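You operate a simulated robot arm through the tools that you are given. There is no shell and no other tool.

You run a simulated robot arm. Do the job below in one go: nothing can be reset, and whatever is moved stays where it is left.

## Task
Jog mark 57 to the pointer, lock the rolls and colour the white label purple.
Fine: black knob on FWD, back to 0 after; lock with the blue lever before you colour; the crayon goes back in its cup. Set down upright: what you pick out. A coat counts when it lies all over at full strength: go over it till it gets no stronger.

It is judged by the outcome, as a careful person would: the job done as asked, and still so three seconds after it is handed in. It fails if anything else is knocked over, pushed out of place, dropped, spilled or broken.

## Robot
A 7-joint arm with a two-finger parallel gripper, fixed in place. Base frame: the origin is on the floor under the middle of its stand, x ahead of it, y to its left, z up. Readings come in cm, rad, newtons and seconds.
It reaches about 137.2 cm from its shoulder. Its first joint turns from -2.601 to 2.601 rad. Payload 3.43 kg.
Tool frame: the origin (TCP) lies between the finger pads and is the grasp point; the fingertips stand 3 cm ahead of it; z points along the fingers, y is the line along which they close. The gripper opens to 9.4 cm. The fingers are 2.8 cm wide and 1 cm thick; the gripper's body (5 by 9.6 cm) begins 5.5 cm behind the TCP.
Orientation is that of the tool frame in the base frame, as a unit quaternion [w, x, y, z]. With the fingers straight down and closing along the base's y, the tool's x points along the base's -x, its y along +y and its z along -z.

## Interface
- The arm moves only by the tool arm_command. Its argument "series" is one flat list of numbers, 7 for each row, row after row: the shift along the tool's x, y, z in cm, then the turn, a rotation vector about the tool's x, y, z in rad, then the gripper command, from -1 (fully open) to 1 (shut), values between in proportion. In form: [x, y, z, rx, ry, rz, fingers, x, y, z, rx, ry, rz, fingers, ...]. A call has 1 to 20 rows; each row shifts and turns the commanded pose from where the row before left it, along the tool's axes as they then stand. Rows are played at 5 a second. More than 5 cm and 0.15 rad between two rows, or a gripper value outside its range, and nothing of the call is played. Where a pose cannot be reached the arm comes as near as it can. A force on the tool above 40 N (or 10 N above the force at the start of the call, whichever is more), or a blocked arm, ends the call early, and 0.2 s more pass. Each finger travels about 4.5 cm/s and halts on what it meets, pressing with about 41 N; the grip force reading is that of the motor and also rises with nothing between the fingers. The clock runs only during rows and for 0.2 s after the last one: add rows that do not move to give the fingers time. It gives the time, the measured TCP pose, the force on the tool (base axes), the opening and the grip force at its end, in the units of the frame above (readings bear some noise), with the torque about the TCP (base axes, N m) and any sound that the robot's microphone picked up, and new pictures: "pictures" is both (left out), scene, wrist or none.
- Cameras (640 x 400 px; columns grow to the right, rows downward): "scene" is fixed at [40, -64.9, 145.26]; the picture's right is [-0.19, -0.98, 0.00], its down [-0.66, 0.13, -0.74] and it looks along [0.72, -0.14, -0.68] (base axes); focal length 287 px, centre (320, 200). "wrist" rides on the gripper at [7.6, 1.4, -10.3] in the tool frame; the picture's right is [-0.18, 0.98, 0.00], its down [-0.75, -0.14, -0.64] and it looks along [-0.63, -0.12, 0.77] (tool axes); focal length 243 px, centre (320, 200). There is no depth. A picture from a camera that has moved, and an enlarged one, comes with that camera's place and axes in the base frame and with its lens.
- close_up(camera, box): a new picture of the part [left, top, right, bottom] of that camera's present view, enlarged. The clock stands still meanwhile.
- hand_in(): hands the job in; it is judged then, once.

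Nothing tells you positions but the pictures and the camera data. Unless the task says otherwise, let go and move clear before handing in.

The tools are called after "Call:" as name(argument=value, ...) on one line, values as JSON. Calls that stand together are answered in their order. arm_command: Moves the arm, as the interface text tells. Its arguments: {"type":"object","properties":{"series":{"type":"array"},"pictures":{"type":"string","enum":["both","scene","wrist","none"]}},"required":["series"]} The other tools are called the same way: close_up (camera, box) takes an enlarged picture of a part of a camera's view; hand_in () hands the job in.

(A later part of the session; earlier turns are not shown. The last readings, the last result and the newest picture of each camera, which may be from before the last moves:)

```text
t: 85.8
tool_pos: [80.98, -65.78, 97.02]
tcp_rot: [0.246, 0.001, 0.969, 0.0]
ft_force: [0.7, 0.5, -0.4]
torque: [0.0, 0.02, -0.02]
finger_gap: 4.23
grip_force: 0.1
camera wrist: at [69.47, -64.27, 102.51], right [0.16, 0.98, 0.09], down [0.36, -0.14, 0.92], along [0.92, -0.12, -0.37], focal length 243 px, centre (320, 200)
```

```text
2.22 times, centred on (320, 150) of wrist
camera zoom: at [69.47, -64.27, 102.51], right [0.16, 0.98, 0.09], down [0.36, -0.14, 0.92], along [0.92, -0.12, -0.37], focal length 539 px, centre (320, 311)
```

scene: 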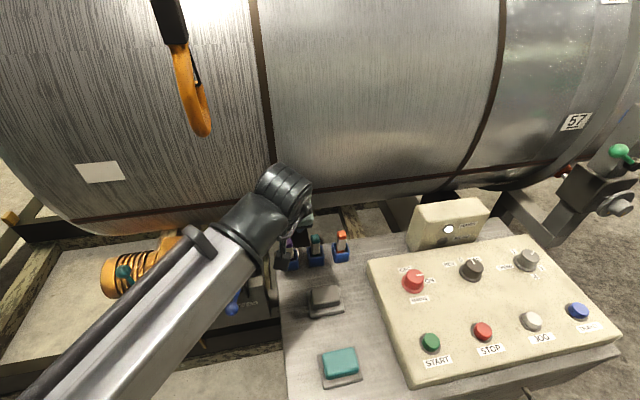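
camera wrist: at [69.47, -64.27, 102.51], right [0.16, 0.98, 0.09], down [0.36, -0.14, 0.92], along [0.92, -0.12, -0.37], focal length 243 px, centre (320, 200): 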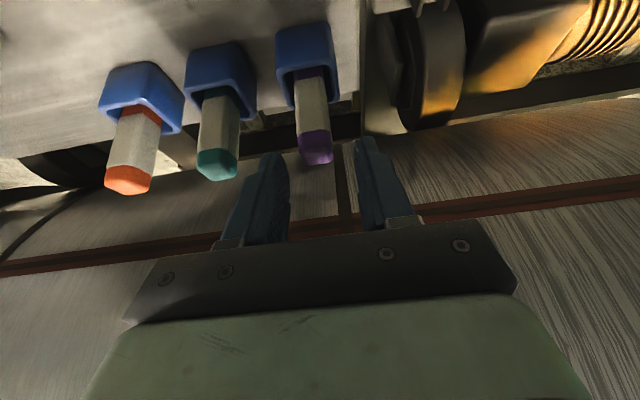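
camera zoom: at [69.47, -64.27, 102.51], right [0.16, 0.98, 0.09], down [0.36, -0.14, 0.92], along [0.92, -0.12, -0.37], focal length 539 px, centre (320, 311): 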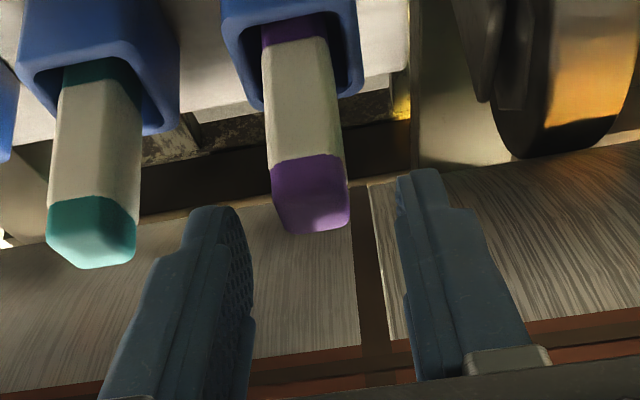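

Call:
arm_command(series=[0.9, 0, 1.286, 0, 0, 0, 0.1, 0.9, 0, 1.286, 0, 0, 0, 0.1, 0, 0, 0, 0, 0, 0, 0.1], pictures="wrist")

Call:
close_up(camera="wrist", box=[220, 60, 420, 240])

```text
t: 86.6
tool_pos: [80.55, -65.65, 93.84]
tcp_rot: [0.246, 0.0, 0.969, 0.002]
ft_force: [-0.3, 0.2, 1.1]
torque: [0.0, -0.01, 0.0]
finger_gap: 4.22
grip_force: 0.1
camera wrist: at [68.99, -64.19, 99.27], right [0.16, 0.98, 0.09], down [0.36, -0.14, 0.92], along [0.92, -0.12, -0.37], focal length 243 px, centre (320, 200)
```

wrist: 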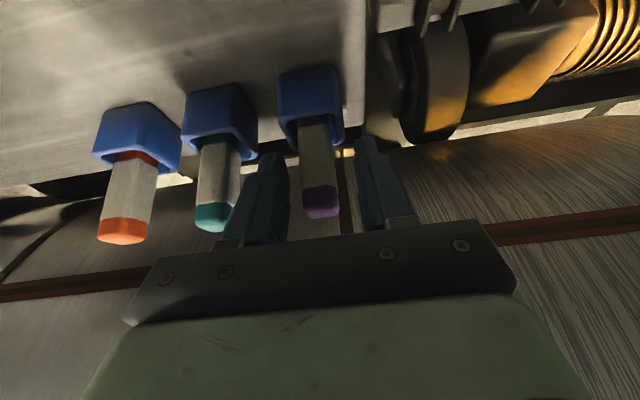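

```text
2.22 times, centred on (320, 150) of wrist
camera zoom: at [68.99, -64.19, 99.27], right [0.16, 0.98, 0.09], down [0.36, -0.14, 0.92], along [0.92, -0.12, -0.37], focal length 539 px, centre (320, 311)
```

zoom: 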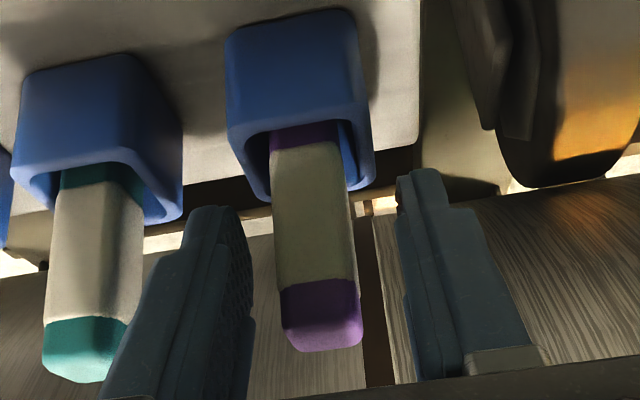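

Call:
arm_command(series=[0, 0, 0, 0, 0, 0, 0.3, 0, 0, 0, 0, 0, 0, 0.5, 0, 0, 0, 0, 0, 0, 0.8, 0, 0, 0, 0, 0, 0, 0.8, 0, 0, 0, 0, 0, 0, 0.8], pictures="wrist")

Call:
close_up(camera="wrist", box=[220, 60, 420, 240])

```text
t: 87.8
tool_pos: [80.66, -65.62, 93.93]
tcp_rot: [0.246, 0.001, 0.969, 0.001]
ft_force: [0.4, 0.2, 0.4]
torque: [0.02, 0.0, -0.01]
finger_gap: 2.19
grip_force: 40.7
camera wrist: at [69.0, -64.18, 99.28], right [0.16, 0.98, 0.09], down [0.36, -0.14, 0.92], along [0.92, -0.12, -0.37], focal length 243 px, centre (320, 200)
```

wrist: 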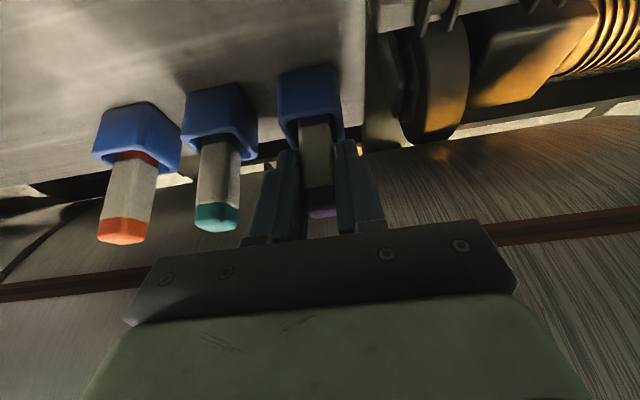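

```text
2.22 times, centred on (320, 150) of wrist
camera zoom: at [69.0, -64.18, 99.28], right [0.16, 0.98, 0.09], down [0.36, -0.14, 0.92], along [0.92, -0.12, -0.37], focal length 539 px, centre (320, 311)
```

zoom: 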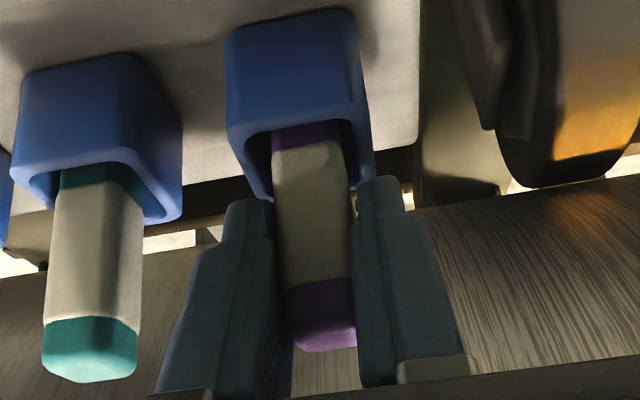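

The crayon is held (gap 2.19 cm). I'll lift it straight up out of the cup.

Call:
arm_command(series=[-0.596, 0, -1.098, 0, 0, 0, 0.8, -0.596, 0, -1.098, 0, 0, 0, 0.8, -0.596, 0, -1.098, 0, 0, 0, 0.8, -0.596, 0, -1.098, 0, 0, 0, 0.8, -0.596, 0, -1.098, 0, 0, 0, 0.8, 0, 0, 0, 0, 0, 0, 0.8])

Call:
close_up(camera="wrist", box=[220, 60, 420, 240])

Call:
close_up(camera="scene", box=[160, 80, 360, 280])

```text
t: 89.2
tool_pos: [80.78, -65.44, 100.27]
tcp_rot: [0.246, 0.001, 0.969, 0.001]
ft_force: [0.3, 0.1, 0.2]
torque: [0.03, -0.01, -0.02]
finger_gap: 2.19
grip_force: 40.3
camera wrist: at [69.14, -64.0, 105.6], right [0.16, 0.98, 0.09], down [0.36, -0.14, 0.92], along [0.92, -0.12, -0.37], focal length 243 px, centre (320, 200)
```

scene: 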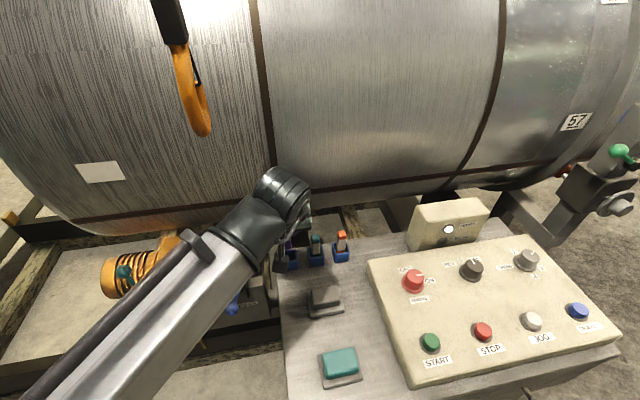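
wrist: 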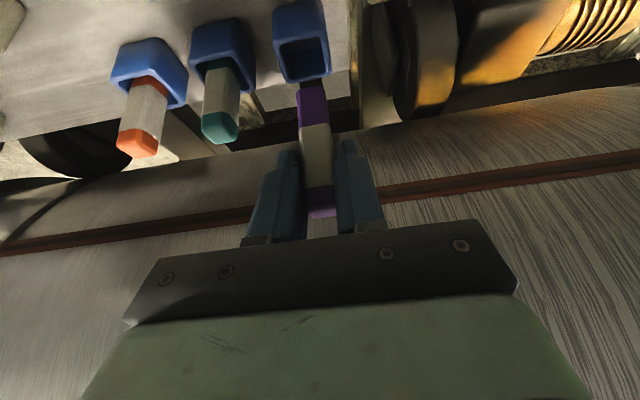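

```text
2.22 times, centred on (320, 150) of wrist
camera zoom: at [69.14, -64.0, 105.6], right [0.16, 0.98, 0.09], down [0.36, -0.14, 0.92], along [0.92, -0.12, -0.37], focal length 539 px, centre (320, 311)
```

zoom: 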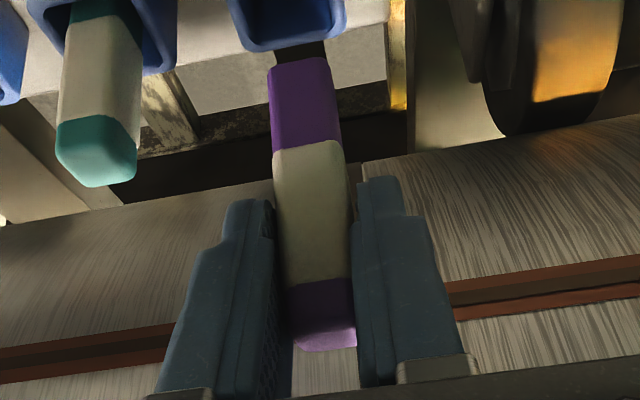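

```text
2.00 times, centred on (260, 180) of scene
camera zoom: at [40.0, -64.9, 145.26], right [-0.19, -0.98, 0.0], down [-0.66, 0.13, -0.74], along [0.72, -0.14, -0.68], focal length 575 px, centre (440, 240)
```

zoom: 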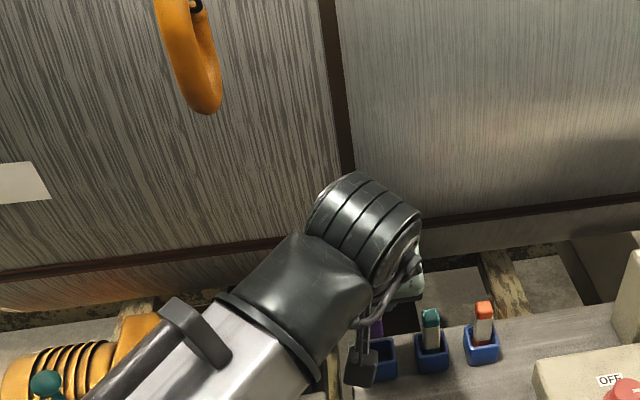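

The crayon is out, with its purple tip pointing down. I'll back away from the hook, go across to the label's position, then tilt the crayon to point at the tank.

Call:
arm_command(series=[3.77, 0, -2.9, 0, 0, 0, 0.8, 3.77, 0, -2.9, 0, 0, 0, 0.8, 3.77, 0, -2.9, 0, 0, 0, 0.8, 3.77, 0, -2.9, 0, 0, 0, 0.8, 0, 4.49, 0, 0, 0, 0, 0.8, 0, 4.49, 0, 0, 0, 0, 0.8, 0, 4.49, 0, 0, 0, 0, 0.8, 0, 4.49, 0, 0, 0, 0, 0.8, 0, 4.49, 0, 0, 0, 0, 0.8, 0, 4.49, 0, 0, 0, 0, 0.8, 0, 4.49, 0, 0, 0, 0, 0.8, 0, 4.49, 0, 0, 0, 0, 0.8, 0, 0, 0, 0, 0, 0, 0.8])

```text
t: 92.0
tool_pos: [61.97, -29.74, 103.61]
tcp_rot: [0.246, 0.0, 0.969, 0.001]
ft_force: [-0.8, 0.6, -0.6]
torque: [0.01, -0.02, -0.02]
finger_gap: 2.17
grip_force: 41.2
camera wrist: at [50.51, -28.24, 109.04], right [0.16, 0.98, 0.09], down [0.36, -0.14, 0.92], along [0.92, -0.12, -0.37], focal length 243 px, centre (320, 200)
```

scene: 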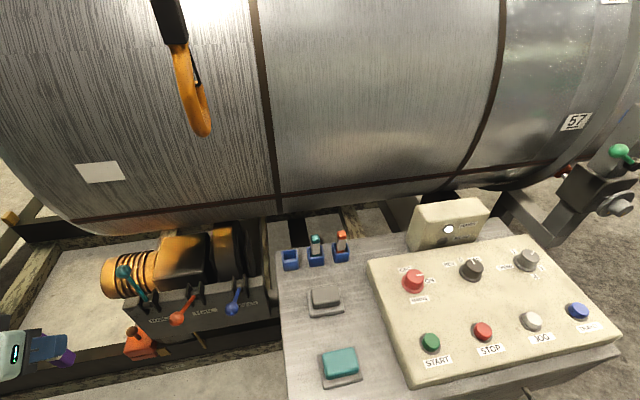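
wrist: 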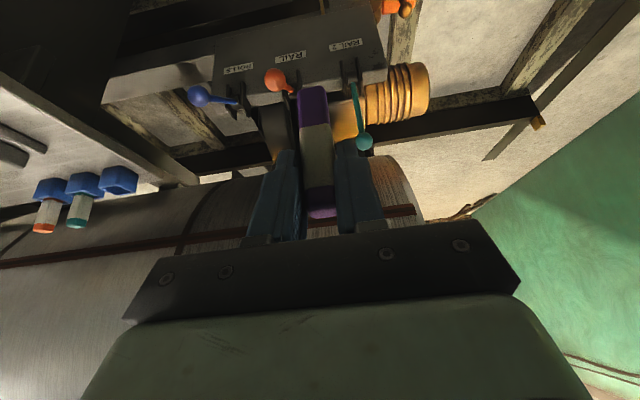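

Call:
arm_command(series=[0, 0, 0, 0, -0.143, 0, 0.8, 0, 0, 0, 0, -0.143, 0, 0.8, 0, 0, 0, 0, -0.143, 0, 0.8, 0, 0, 0, 0, -0.143, 0, 0.8, 0, 0, 0, 0, -0.143, 0, 0.8, 0, 0, 0, 0, -0.143, 0, 0.8, 0, 0, 0, 0, 0, 0, 0.8])

```text
t: 93.6
tool_pos: [63.8, -31.35, 103.81]
tcp_rot: [0.627, 0.001, 0.779, 0.001]
ft_force: [0.5, 1.4, -0.3]
torque: [0.01, 0.03, 0.02]
finger_gap: 2.15
grip_force: 41.2
out of reach, approached as far as the arm can: row 5, 6
camera wrist: at [52.14, -29.73, 98.59], right [0.04, 0.98, 0.18], down [-0.47, -0.14, 0.87], along [0.88, -0.12, 0.45], focal length 243 px, centre (320, 200)
```

scene: 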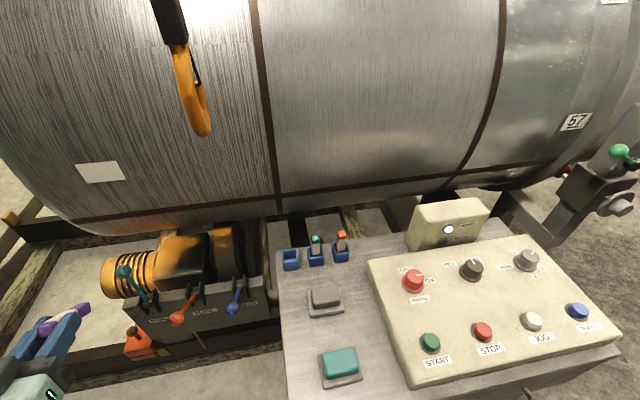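
wrist: 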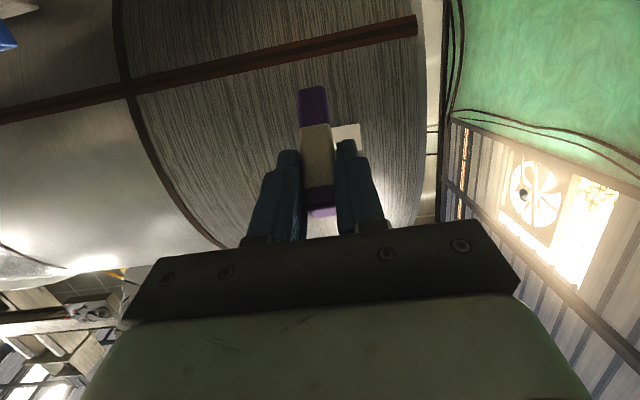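

Call:
arm_command(series=[-1.84, 0.44, 3.49, 0, 0, 0, 0.8, -1.84, 0.44, 3.49, 0, 0, 0, 0.8, -1.84, 0.44, 3.49, 0, 0, 0, 0.8, -1.84, 0.44, 3.49, 0, 0, 0, 0.8, 0, 0, 0, 0, -0.142, 0, 0.8, 0, 0, 0, 0, -0.142, 0, 0.8, 0, 0, 0, 0, -0.142, 0, 0.8, 0, 0, 0, 0, -0.142, 0, 0.8, 0, 0, 0, 0, -0.144, 0, 0.8, 0, 0, 0, 0, 0, 0, 0.8])

```text
t: 95.8
tool_pos: [78.9, -29.4, 107.94]
tcp_rot: [0.859, 0.001, 0.511, 0.0]
ft_force: [0.1, -0.8, -0.7]
torque: [-0.01, 0.0, 0.0]
finger_gap: 2.18
grip_force: 40.2
camera wrist: at [73.54, -27.91, 96.36], right [-0.09, 0.98, 0.16], down [-0.92, -0.14, 0.35], along [0.37, -0.12, 0.92], focal length 243 px, centre (320, 200)
```

scene: 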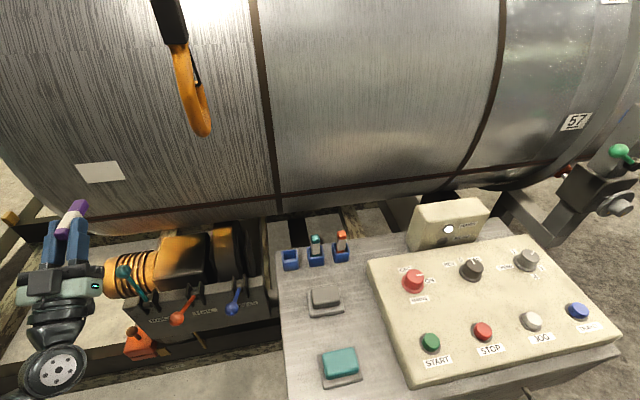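
wrist: 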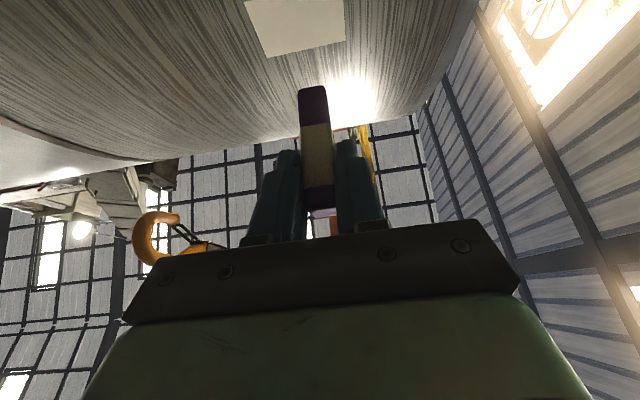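

Call:
close_up(camera="scene", box=[20, 130, 160, 230])

Call:
close_up(camera="wrist", box=[220, 0, 420, 130])

```text
4.00 times, centred on (90, 180) of scene
camera zoom: at [40.0, -64.9, 145.26], right [-0.19, -0.98, 0.0], down [-0.66, 0.13, -0.74], along [0.72, -0.14, -0.68], focal length 1149 px, centre (1240, 280)
```

zoom: 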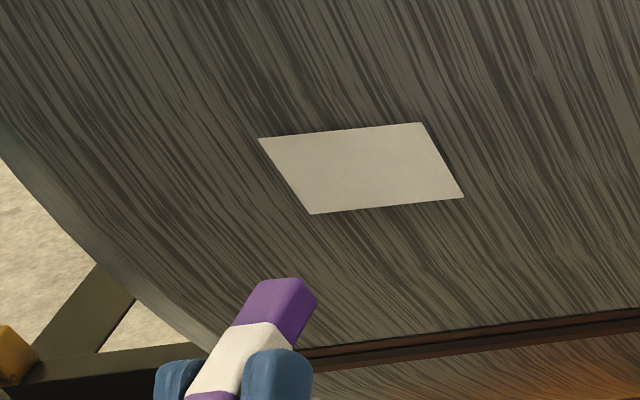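

```text
3.08 times, centred on (320, 65) of wrist
camera zoom: at [73.54, -27.91, 96.36], right [-0.09, 0.98, 0.16], down [-0.92, -0.14, 0.35], along [0.37, -0.12, 0.92], focal length 746 px, centre (320, 615)
```

zoom: 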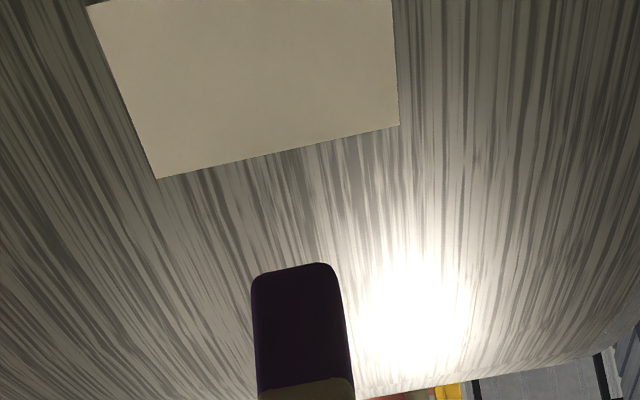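

The crayon now points squarely at the tank just in front of the label. I'll move closer, then find contact gently.

Call:
arm_command(series=[1.66, -0.1, 3.37, 0, 0, 0, 0.8, 1.66, -0.1, 3.37, 0, 0, 0, 0.8, 0, 0, 0, 0, 0, 0, 0.8])

Call:
close_up(camera="scene", box=[50, 130, 150, 210])

Call:
close_up(camera="wrist", box=[220, 0, 420, 130])

```text
t: 96.6
tool_pos: [86.6, -29.54, 108.37]
tcp_rot: [0.859, 0.001, 0.511, 0.001]
ft_force: [0.2, 0.1, 0.0]
torque: [0.0, 0.02, -0.05]
finger_gap: 2.18
grip_force: 41.0
camera wrist: at [81.16, -28.0, 96.84], right [-0.09, 0.98, 0.16], down [-0.92, -0.14, 0.36], along [0.37, -0.12, 0.92], focal length 243 px, centre (320, 200)
```

scene: 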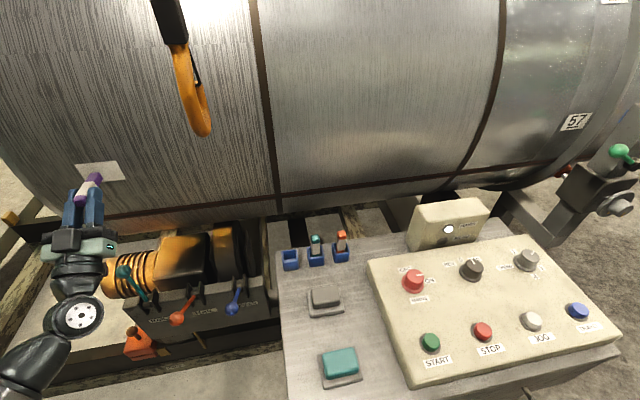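
wrist: 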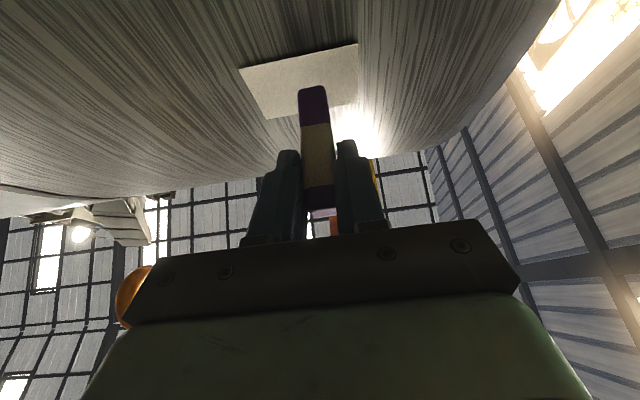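

```text
5.00 times, centred on (100, 170) of scene
camera zoom: at [40.0, -64.9, 145.26], right [-0.19, -0.98, 0.0], down [-0.66, 0.13, -0.74], along [0.72, -0.14, -0.68], focal length 1437 px, centre (1420, 350)
```

zoom: 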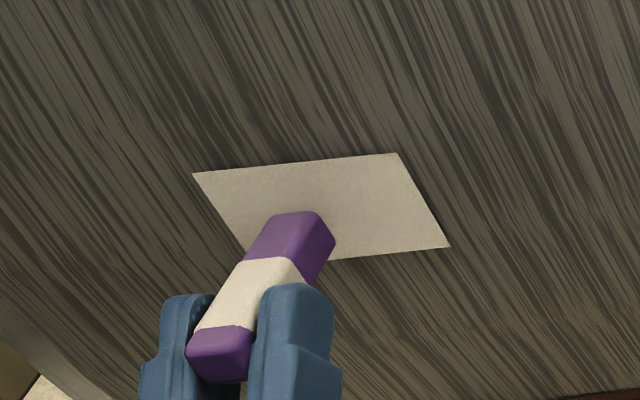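

```text
3.08 times, centred on (320, 65) of wrist
camera zoom: at [81.16, -28.0, 96.84], right [-0.09, 0.98, 0.16], down [-0.92, -0.14, 0.36], along [0.37, -0.12, 0.92], focal length 746 px, centre (320, 615)
```

zoom: 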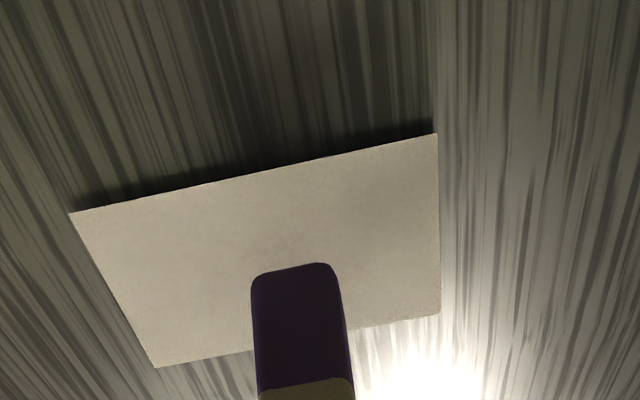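

Call:
arm_command(series=[0.239, 0, 0.439, 0, 0, 0, 0.8, 0.239, 0, 0.439, 0, 0, 0, 0.8, 0, 0, 0, 0, 0, 0, 0.8], pictures="none")

```text
t: 97.4
tool_pos: [87.68, -29.73, 108.15]
tcp_rot: [0.859, 0.001, 0.512, 0.001]
ft_force: [-0.2, -0.4, -1.3]
torque: [-0.02, 0.01, 0.0]
finger_gap: 2.19
grip_force: 41.7
```

Call:
arm_command(series=[0.096, 0, 0.176, 0, 0, 0, 0.8, 0.096, 0, 0.176, 0, 0, 0, 0.8], pictures="none")

Call:
close_up(camera="scene", box=[50, 130, 150, 210])

Call:
close_up(camera="wrist", box=[220, 0, 420, 130])

```text
t: 98.0
tool_pos: [87.7, -29.78, 108.21]
tcp_rot: [0.86, 0.001, 0.511, 0.001]
ft_force: [-25.1, 0.8, -7.0]
torque: [0.01, 0.25, 0.03]
finger_gap: 2.19
grip_force: 41.0
```

```text
5.00 times, centred on (100, 170) of scene
camera zoom: at [40.0, -64.9, 145.26], right [-0.19, -0.98, 0.0], down [-0.66, 0.13, -0.74], along [0.72, -0.14, -0.68], focal length 1437 px, centre (1420, 350)
```

zoom: 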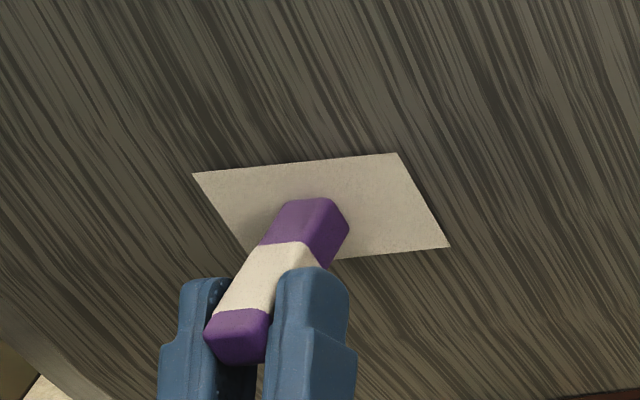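

```text
3.08 times, centred on (320, 65) of wrist
camera zoom: at [82.3, -28.11, 96.7], right [-0.09, 0.98, 0.16], down [-0.92, -0.14, 0.35], along [0.37, -0.12, 0.92], focal length 746 px, centre (320, 615)
```

zoom: 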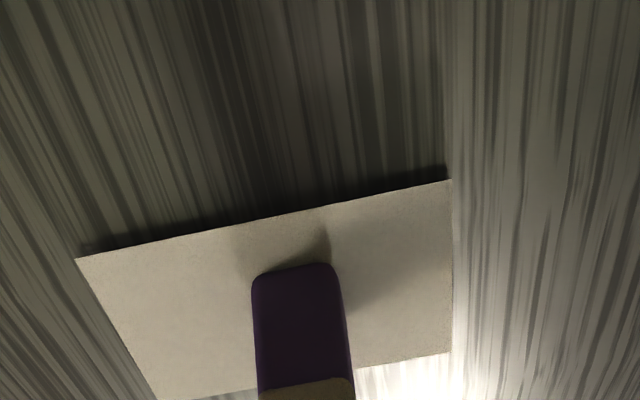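

The crayon touches the label with about 25 N, which is more than needed. I'll ease off to about 10 N and make a test stroke to the left edge.

Call:
arm_command(series=[-0.096, 0, -0.176, 0, 0, 0, 0.8, 0, 0.93, 0, 0, 0, 0, 0.8, 0, 0.93, 0, 0, 0, 0, 0.8, 0, 0.92, 0, 0, 0, 0, 0.8], pictures="none")

Call:
close_up(camera="scene", box=[50, 130, 150, 210])

Call:
close_up(camera="wrist", box=[220, 0, 420, 130])

```text
t: 99.0
tool_pos: [87.79, -26.65, 108.28]
tcp_rot: [0.859, 0.001, 0.512, 0.001]
ft_force: [-5.1, -1.6, -1.0]
torque: [-0.01, -0.04, -0.03]
finger_gap: 2.16
grip_force: 41.0
```

```text
5.00 times, centred on (100, 170) of scene
camera zoom: at [40.0, -64.9, 145.26], right [-0.19, -0.98, 0.0], down [-0.66, 0.13, -0.74], along [0.72, -0.14, -0.68], focal length 1437 px, centre (1420, 350)
```

zoom: 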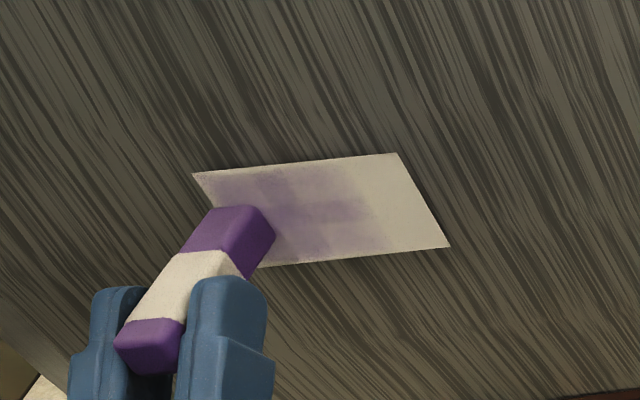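

```text
3.08 times, centred on (320, 65) of wrist
camera zoom: at [82.26, -25.22, 96.77], right [-0.09, 0.98, 0.16], down [-0.92, -0.14, 0.36], along [0.37, -0.12, 0.92], focal length 746 px, centre (320, 615)
```

zoom: 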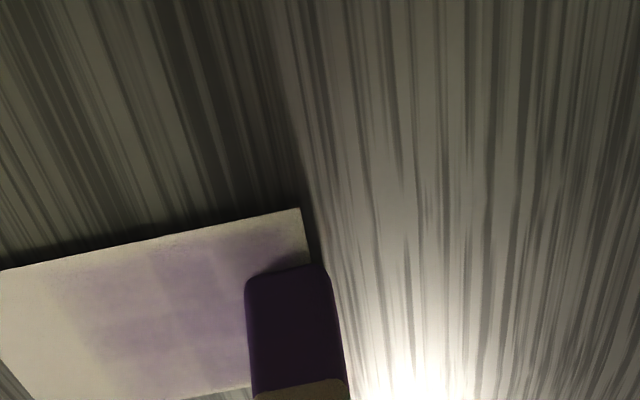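

The crayon colours well with a soft wide mark that needs several passes. I'll start a raster over the whole label at light pressure.

Call:
arm_command(series=[-0.664, -0.15, 0.452, 0, 0, 0, 0.8, -0.702, -0.2, 0.382, 0, 0, 0, 0.8, 0, -0.97, 0, 0, 0, 0, 0.8, 0, -0.97, 0, 0, 0, 0, 0.8, 0, -0.97, 0, 0, 0, 0, 0.8, 0, -0.97, 0, 0, 0, 0, 0.8, 0, -0.97, 0, 0, 0, 0, 0.8, 0, -0.97, 0, 0, 0, 0, 0.8], pictures="none")

Call:
close_up(camera="scene", box=[50, 130, 150, 210])

```text
t: 100.8
tool_pos: [87.83, -32.95, 109.77]
tcp_rot: [0.86, 0.001, 0.51, 0.001]
ft_force: [1.4, 4.5, 14.7]
torque: [-0.04, -1.06, 0.34]
finger_gap: 2.19
grip_force: 40.9
```

```text
5.00 times, centred on (100, 170) of scene
camera zoom: at [40.0, -64.9, 145.26], right [-0.19, -0.98, 0.0], down [-0.66, 0.13, -0.74], along [0.72, -0.14, -0.68], focal length 1437 px, centre (1420, 350)
```

zoom: 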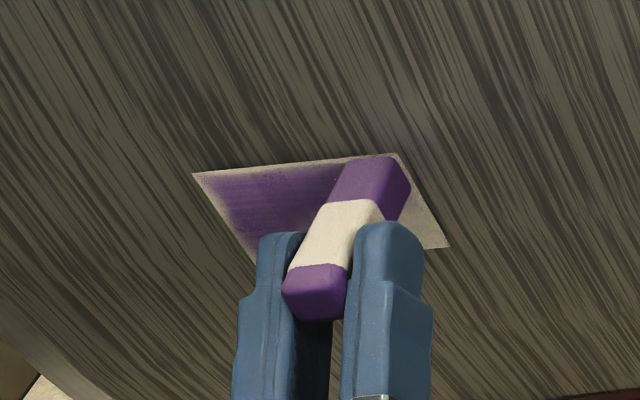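

Call:
arm_command(series=[0, 0, 0, 0, 0, 0, 0.8], pictures="both")

Call:
close_up(camera="wrist", box=[220, 0, 420, 130])

Call:
close_up(camera="scene", box=[90, 130, 150, 180])

```text
t: 101.2
tool_pos: [87.77, -33.19, 109.72]
tcp_rot: [0.859, 0.001, 0.512, 0.001]
ft_force: [-0.3, 3.0, 10.3]
torque: [-0.03, -0.76, 0.24]
finger_gap: 2.16
grip_force: 41.4
camera wrist: at [82.36, -31.56, 98.21], right [-0.09, 0.98, 0.16], down [-0.92, -0.14, 0.36], along [0.37, -0.12, 0.92], focal length 243 px, centre (320, 200)
```

scene: 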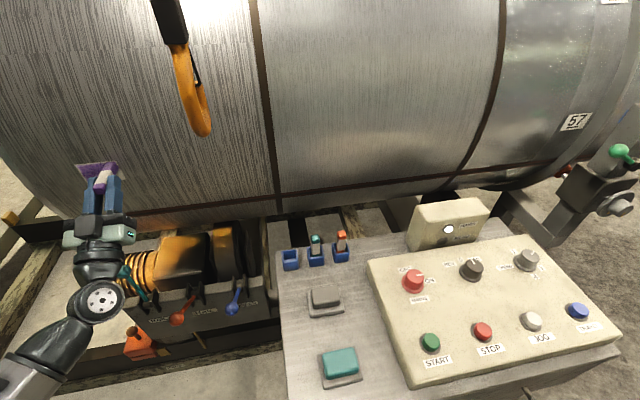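
wrist: 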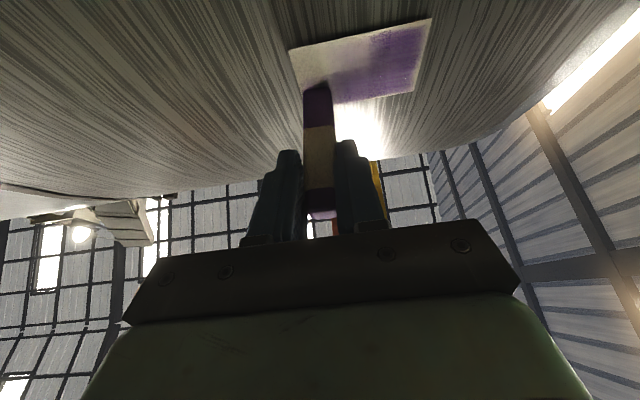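

```text
3.08 times, centred on (320, 65) of wrist
camera zoom: at [82.36, -31.56, 98.21], right [-0.09, 0.98, 0.16], down [-0.92, -0.14, 0.36], along [0.37, -0.12, 0.92], focal length 746 px, centre (320, 615)
```

zoom: 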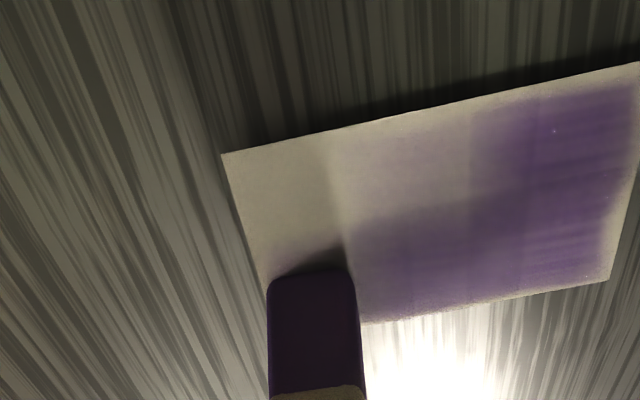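

```text
8.00 times, centred on (120, 155) of scene
camera zoom: at [40.0, -64.9, 145.26], right [-0.19, -0.98, 0.0], down [-0.66, 0.13, -0.74], along [0.72, -0.14, -0.68], focal length 2299 px, centre (1920, 560)
```

zoom: 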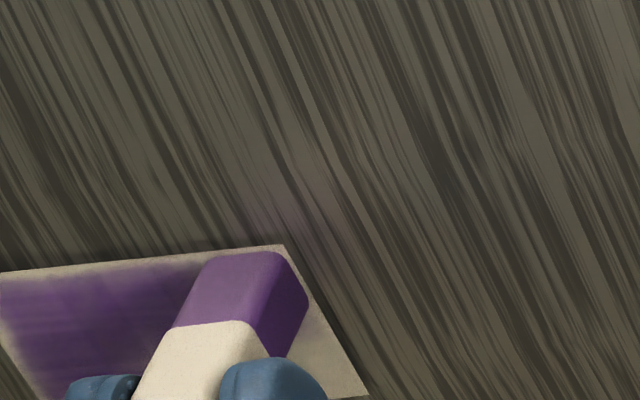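

Call:
arm_command(series=[-0.239, 0, -0.439, 0, 0, 0, 0.8, -0.239, 0, -0.439, 0, 0, 0, 0.8, 0, 0, 0, 0, 0, 0, 0.8], pictures="none")

Call:
close_up(camera="scene", box=[50, 130, 150, 210])

Call:
close_up(camera="wrist", box=[220, 0, 420, 130])

```text
t: 102.0
tool_pos: [86.7, -33.04, 109.67]
tcp_rot: [0.859, 0.001, 0.513, 0.001]
ft_force: [-0.5, 0.0, -0.3]
torque: [0.0, 0.01, -0.03]
finger_gap: 2.15
grip_force: 40.8
```

```text
5.00 times, centred on (100, 170) of scene
camera zoom: at [40.0, -64.9, 145.26], right [-0.19, -0.98, 0.0], down [-0.66, 0.13, -0.74], along [0.72, -0.14, -0.68], focal length 1437 px, centre (1420, 350)
```

zoom: 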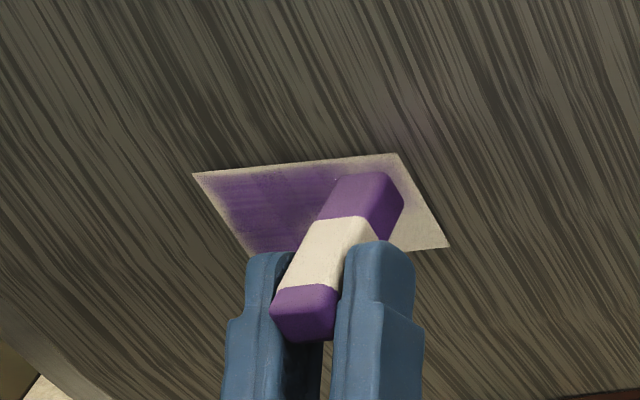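

```text
3.08 times, centred on (320, 65) of wrist
camera zoom: at [81.28, -31.49, 98.23], right [-0.09, 0.98, 0.16], down [-0.92, -0.14, 0.36], along [0.37, -0.12, 0.92], focal length 746 px, centre (320, 615)
```

zoom: 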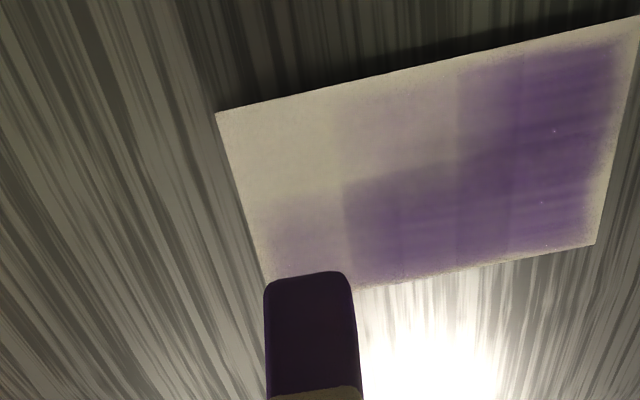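

Call:
arm_command(series=[0.132, 0.25, -0.072, 0, 0, 0, 0.8, 0.239, 0, 0.439, 0, 0, 0, 0.8, 0.239, 0, 0.439, 0, 0, 0, 0.8, 0, 0, 0, 0, 0, 0, 0.8], pictures="none")

```text
t: 103.0
tool_pos: [87.6, -32.61, 109.61]
tcp_rot: [0.859, 0.001, 0.511, 0.001]
ft_force: [0.0, 0.2, -0.2]
torque: [0.01, -0.01, -0.01]
finger_gap: 2.18
grip_force: 40.5
```

Call:
arm_command(series=[0.096, 0, 0.176, 0, 0, 0, 0.8, 0, 0, 0, 0, 0, 0, 0.8], pictures="none")

Call:
arm_command(series=[0.072, 0, 0.132, 0, 0, 0, 0.8, 0, 0, 0, 0, 0, 0, 0.8], pictures="none")

```text
t: 103.6
tool_pos: [87.73, -32.57, 109.9]
tcp_rot: [0.86, 0.001, 0.511, 0.001]
ft_force: [-13.5, 1.2, -1.6]
torque: [0.02, 0.1, -0.03]
finger_gap: 2.17
grip_force: 42.0
```

```text
t: 104.2
tool_pos: [88.04, -32.72, 109.68]
tcp_rot: [0.86, 0.0, 0.511, 0.002]
ft_force: [-0.7, 1.5, 7.9]
torque: [-0.01, -0.53, 0.11]
finger_gap: 2.21
grip_force: 41.0
```

Call:
close_up(camera="scene", box=[60, 140, 140, 210])

Call:
close_up(camera="wrist", box=[220, 40, 420, 240])

```text
5.71 times, centred on (100, 175) of scene
camera zoom: at [40.0, -64.9, 145.26], right [-0.19, -0.98, 0.0], down [-0.66, 0.13, -0.74], along [0.72, -0.14, -0.68], focal length 1642 px, centre (1577, 343)
```

zoom: 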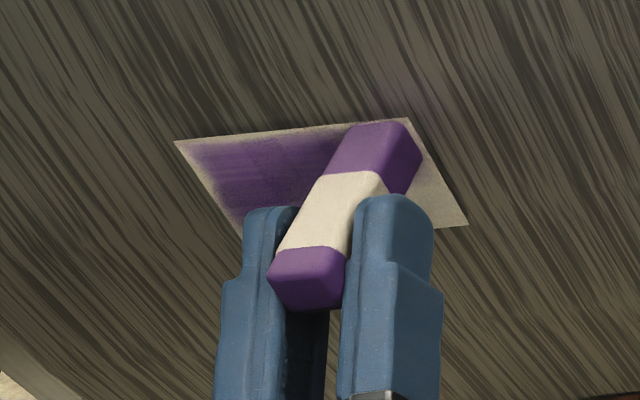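

```text
2.00 times, centred on (320, 140) of wrist
camera zoom: at [82.72, -31.2, 98.18], right [-0.09, 0.98, 0.16], down [-0.92, -0.14, 0.36], along [0.37, -0.12, 0.92], focal length 485 px, centre (320, 320)
```

zoom: 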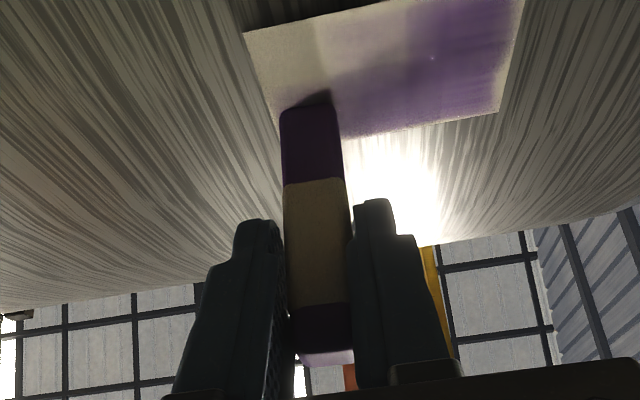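

Call:
arm_command(series=[-0.191, 0, -0.351, 0, 0, 0, 0.8, 1.098, 0, -0.598, 0, 0, 0, 0.8, 0.096, 0, 0.176, 0, 0, 0, 0.8, 0, 0, 0, 0, 0, 0, 0.8], pictures="none")

```text
t: 105.2
tool_pos: [87.81, -32.79, 108.42]
tcp_rot: [0.859, 0.001, 0.512, 0.001]
ft_force: [0.5, -1.0, -0.3]
torque: [-0.04, 0.01, 0.03]
finger_gap: 2.19
grip_force: 41.4
```

Call:
arm_command(series=[0.048, 0, 0.088, 0, 0, 0, 0.8, 0, 0, 0, 0, 0, 0, 0.8], pictures="none")

Call:
arm_command(series=[0.048, 0, 0.088, 0, 0, 0, 0.8, 0, 0, 0, 0, 0, 0, 0.8], pictures="none")

```text
t: 105.8
tool_pos: [87.81, -32.76, 108.24]
tcp_rot: [0.859, 0.001, 0.512, 0.001]
ft_force: [-2.5, 0.0, 0.9]
torque: [-0.01, -0.03, -0.02]
finger_gap: 2.19
grip_force: 40.6
```

```text
t: 106.4
tool_pos: [88.08, -32.73, 108.3]
tcp_rot: [0.86, 0.002, 0.511, 0.0]
ft_force: [-3.2, 0.2, 2.4]
torque: [-0.02, -0.12, 0.03]
finger_gap: 2.16
grip_force: 40.8
```

Call:
arm_command(series=[0, 0.95, 0, 0, 0, 0, 0.8, 0, 0.95, 0, 0, 0, 0, 0.8, 0, 0.95, 0, 0, 0, 0, 0.8, 0, 0.95, 0, 0, 0, 0, 0.8, 0, 0.95, 0, 0, 0, 0, 0.8, 0, 0.95, 0, 0, 0, 0, 0.8], pictures="none")

Call:
close_up(camera="scene", box=[50, 130, 150, 210])

Call:
close_up(camera="wrist", box=[220, 0, 420, 200])

```text
t: 107.8
tool_pos: [88.01, -27.03, 108.56]
tcp_rot: [0.86, 0.0, 0.511, 0.002]
ft_force: [-15.2, -3.2, 4.8]
torque: [0.06, -0.45, -0.17]
finger_gap: 2.14
grip_force: 41.0
```

```text
5.00 times, centred on (100, 170) of scene
camera zoom: at [40.0, -64.9, 145.26], right [-0.19, -0.98, 0.0], down [-0.66, 0.13, -0.74], along [0.72, -0.14, -0.68], focal length 1437 px, centre (1420, 350)
```

zoom: 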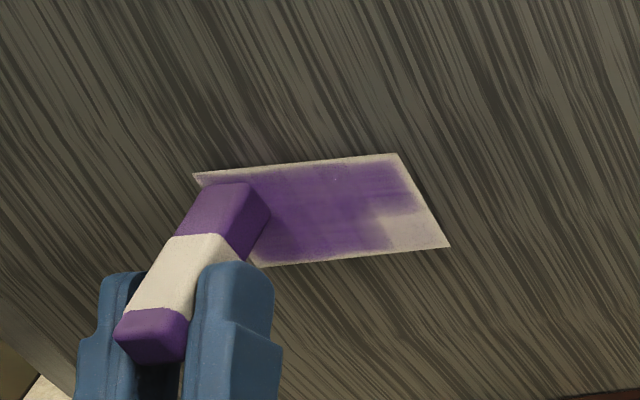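

```text
2.00 times, centred on (320, 100) of wrist
camera zoom: at [82.7, -25.5, 97.08], right [-0.09, 0.98, 0.16], down [-0.92, -0.14, 0.35], along [0.37, -0.12, 0.92], focal length 485 px, centre (320, 400)
```

zoom: 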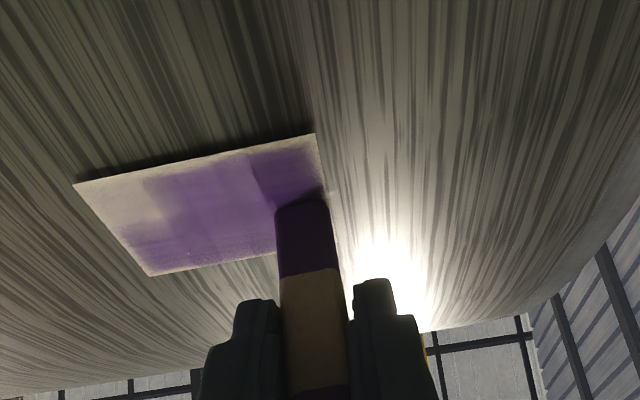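

Painting works; the contact is firmer on the left because the surface is slightly angled, so I'll compensate for that along each sweep. Next come the lower rows.

Call:
arm_command(series=[0.708, 0.1, -0.476, 0, 0, 0, 0.8, 0.0143, -1.0, 0.0263, 0, 0, 0, 0.8, 0.0143, -1.0, 0.0263, 0, 0, 0, 0.8, 0.0143, -1.0, 0.0263, 0, 0, 0, 0.8, 0.0143, -1.0, 0.0263, 0, 0, 0, 0.8, 0.0143, -1.0, 0.0263, 0, 0, 0, 0.8, 0.0143, -1.0, 0.0263, 0, 0, 0, 0.8], pictures="none")

Call:
close_up(camera="scene", box=[50, 130, 150, 210])

```text
t: 109.4
tool_pos: [88.18, -33.07, 107.45]
tcp_rot: [0.859, 0.001, 0.511, 0.001]
ft_force: [-9.7, 2.2, -0.3]
torque: [-0.01, -0.11, 0.08]
finger_gap: 2.17
grip_force: 41.4
```

```text
5.00 times, centred on (100, 170) of scene
camera zoom: at [40.0, -64.9, 145.26], right [-0.19, -0.98, 0.0], down [-0.66, 0.13, -0.74], along [0.72, -0.14, -0.68], focal length 1437 px, centre (1420, 350)
```

zoom: 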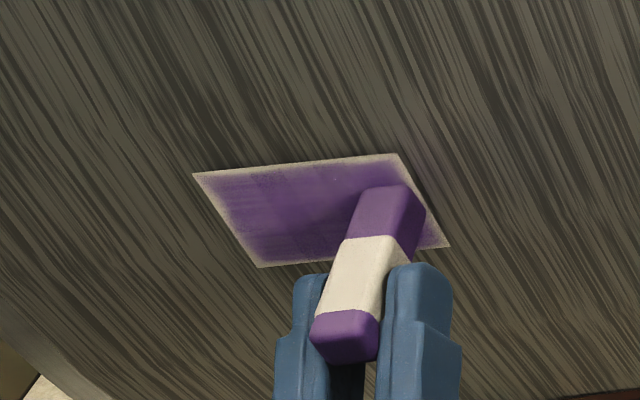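

Call:
arm_command(series=[0.746, 0.05, -0.406, 0, 0, 0, 0.8, -0.0143, 1.0, -0.0263, 0, 0, 0, 0.8, -0.0143, 1.0, -0.0263, 0, 0, 0, 0.8, -0.0143, 1.0, -0.0263, 0, 0, 0, 0.8, -0.0143, 1.0, -0.0263, 0, 0, 0, 0.8, -0.0143, 1.0, -0.0263, 0, 0, 0, 0.8, -0.0143, 1.1, -0.0263, 0, 0, 0, 0.8], pictures="none")

Call:
close_up(camera="scene", box=[50, 130, 150, 210])

```text
t: 111.0
tool_pos: [88.02, -26.91, 106.65]
tcp_rot: [0.859, 0.001, 0.511, 0.001]
ft_force: [-0.4, 0.4, -0.3]
torque: [-0.02, -0.02, 0.0]
finger_gap: 2.19
grip_force: 41.3
```

```text
5.00 times, centred on (100, 170) of scene
camera zoom: at [40.0, -64.9, 145.26], right [-0.19, -0.98, 0.0], down [-0.66, 0.13, -0.74], along [0.72, -0.14, -0.68], focal length 1437 px, centre (1420, 350)
```

zoom: 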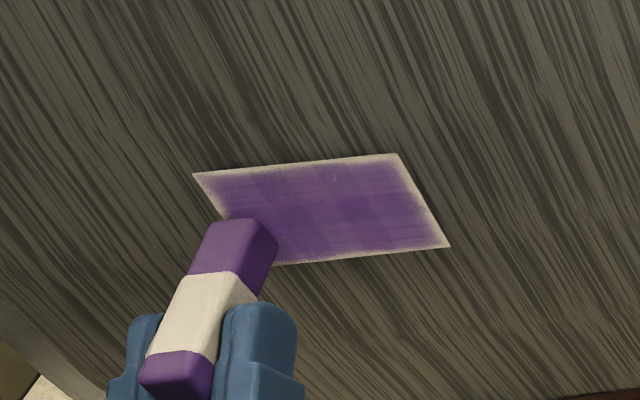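

Call:
arm_command(series=[0.268, 0.35, -0.019, 0, 0, 0, 0.8, 0, 0, 0, 0, 0, 0, 0.8], pictures="none")

```text
t: 111.6
tool_pos: [88.05, -26.53, 106.55]
tcp_rot: [0.859, 0.0, 0.511, 0.001]
ft_force: [0.4, -0.6, 0.3]
torque: [-0.03, 0.0, 0.01]
finger_gap: 2.19
grip_force: 40.4
```

Call:
arm_command(series=[0.057, 0, 0.105, 0, 0, 0, 0.8, 0, 0, 0, 0, 0, 0, 0.8], pictures="none")

Call:
close_up(camera="wrist", box=[220, 0, 420, 200])

```text
t: 112.2
tool_pos: [88.23, -26.46, 106.42]
tcp_rot: [0.859, 0.001, 0.511, 0.001]
ft_force: [-0.3, -0.6, -0.3]
torque: [-0.02, 0.02, 0.0]
finger_gap: 2.18
grip_force: 40.8
```

```text
2.00 times, centred on (320, 100) of wrist
camera zoom: at [82.8, -24.94, 94.96], right [-0.09, 0.98, 0.16], down [-0.92, -0.14, 0.36], along [0.37, -0.12, 0.92], focal length 485 px, centre (320, 400)
```

zoom: 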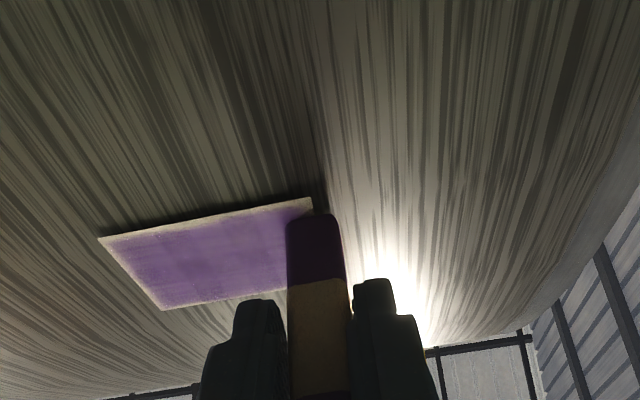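

Call:
arm_command(series=[0.057, -0.1, 0.105, 0, 0, 0, 0.8, 0, 0, 0, 0, 0, 0, 0.8], pictures="none")

Call:
arm_command(series=[0.057, 0, 0.105, 0, 0, 0, 0.8, 0, 0, 0, 0, 0, 0, 0.8], pictures="none")

```text
t: 112.8
tool_pos: [88.21, -26.54, 106.53]
tcp_rot: [0.859, 0.001, 0.512, 0.001]
ft_force: [-13.2, 2.0, 1.3]
torque: [-0.05, -0.24, 0.0]
finger_gap: 2.17
grip_force: 41.0
```

```text
t: 113.4
tool_pos: [88.55, -26.64, 106.57]
tcp_rot: [0.859, 0.001, 0.511, 0.001]
ft_force: [-3.1, 0.0, 4.4]
torque: [0.03, -0.33, 0.03]
finger_gap: 2.2
grip_force: 41.4
```

Call:
arm_command(series=[0.007, -0.95, 0.013, 0, 0, 0, 0.8, 0.007, -0.95, 0.013, 0, 0, 0, 0.8, 0.007, -0.95, 0.013, 0, 0, 0, 0.8, 0.007, -0.95, 0.013, 0, 0, 0, 0.8, 0.007, -0.95, 0.013, 0, 0, 0, 0.8, 0.007, -0.95, 0.013, 0, 0, 0, 0.8, 0.007, -0.95, 0.013, 0, 0, 0, 0.8], pictures="none")

Call:
close_up(camera="scene", box=[50, 130, 150, 210])

Call:
close_up(camera="wrist", box=[220, 0, 420, 200])

```text
t: 115.0
tool_pos: [88.61, -33.24, 106.55]
tcp_rot: [0.859, 0.001, 0.511, 0.0]
ft_force: [-2.7, 2.5, 5.6]
torque: [-0.1, -0.43, 0.13]
finger_gap: 2.16
grip_force: 41.0
```

```text
5.00 times, centred on (100, 170) of scene
camera zoom: at [40.0, -64.9, 145.26], right [-0.19, -0.98, 0.0], down [-0.66, 0.13, -0.74], along [0.72, -0.14, -0.68], focal length 1437 px, centre (1420, 350)
```

zoom: 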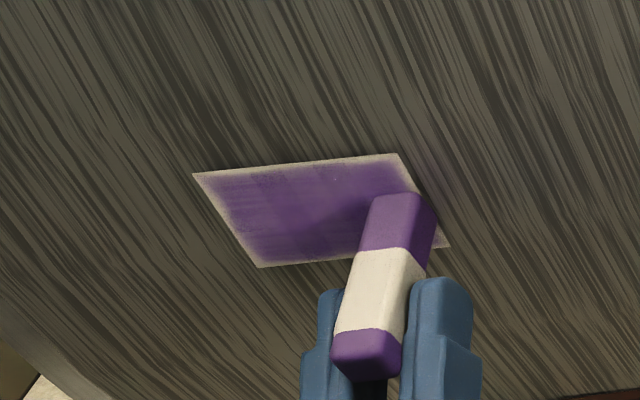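

```text
2.00 times, centred on (320, 100) of wrist
camera zoom: at [83.16, -31.69, 94.91], right [-0.09, 0.98, 0.16], down [-0.92, -0.14, 0.36], along [0.37, -0.12, 0.92], focal length 485 px, centre (320, 400)
```

zoom: 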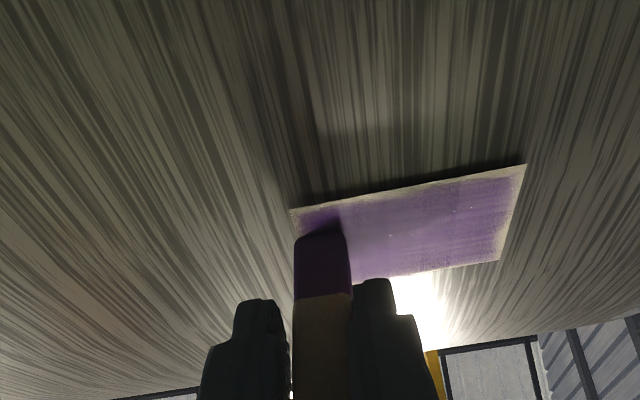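

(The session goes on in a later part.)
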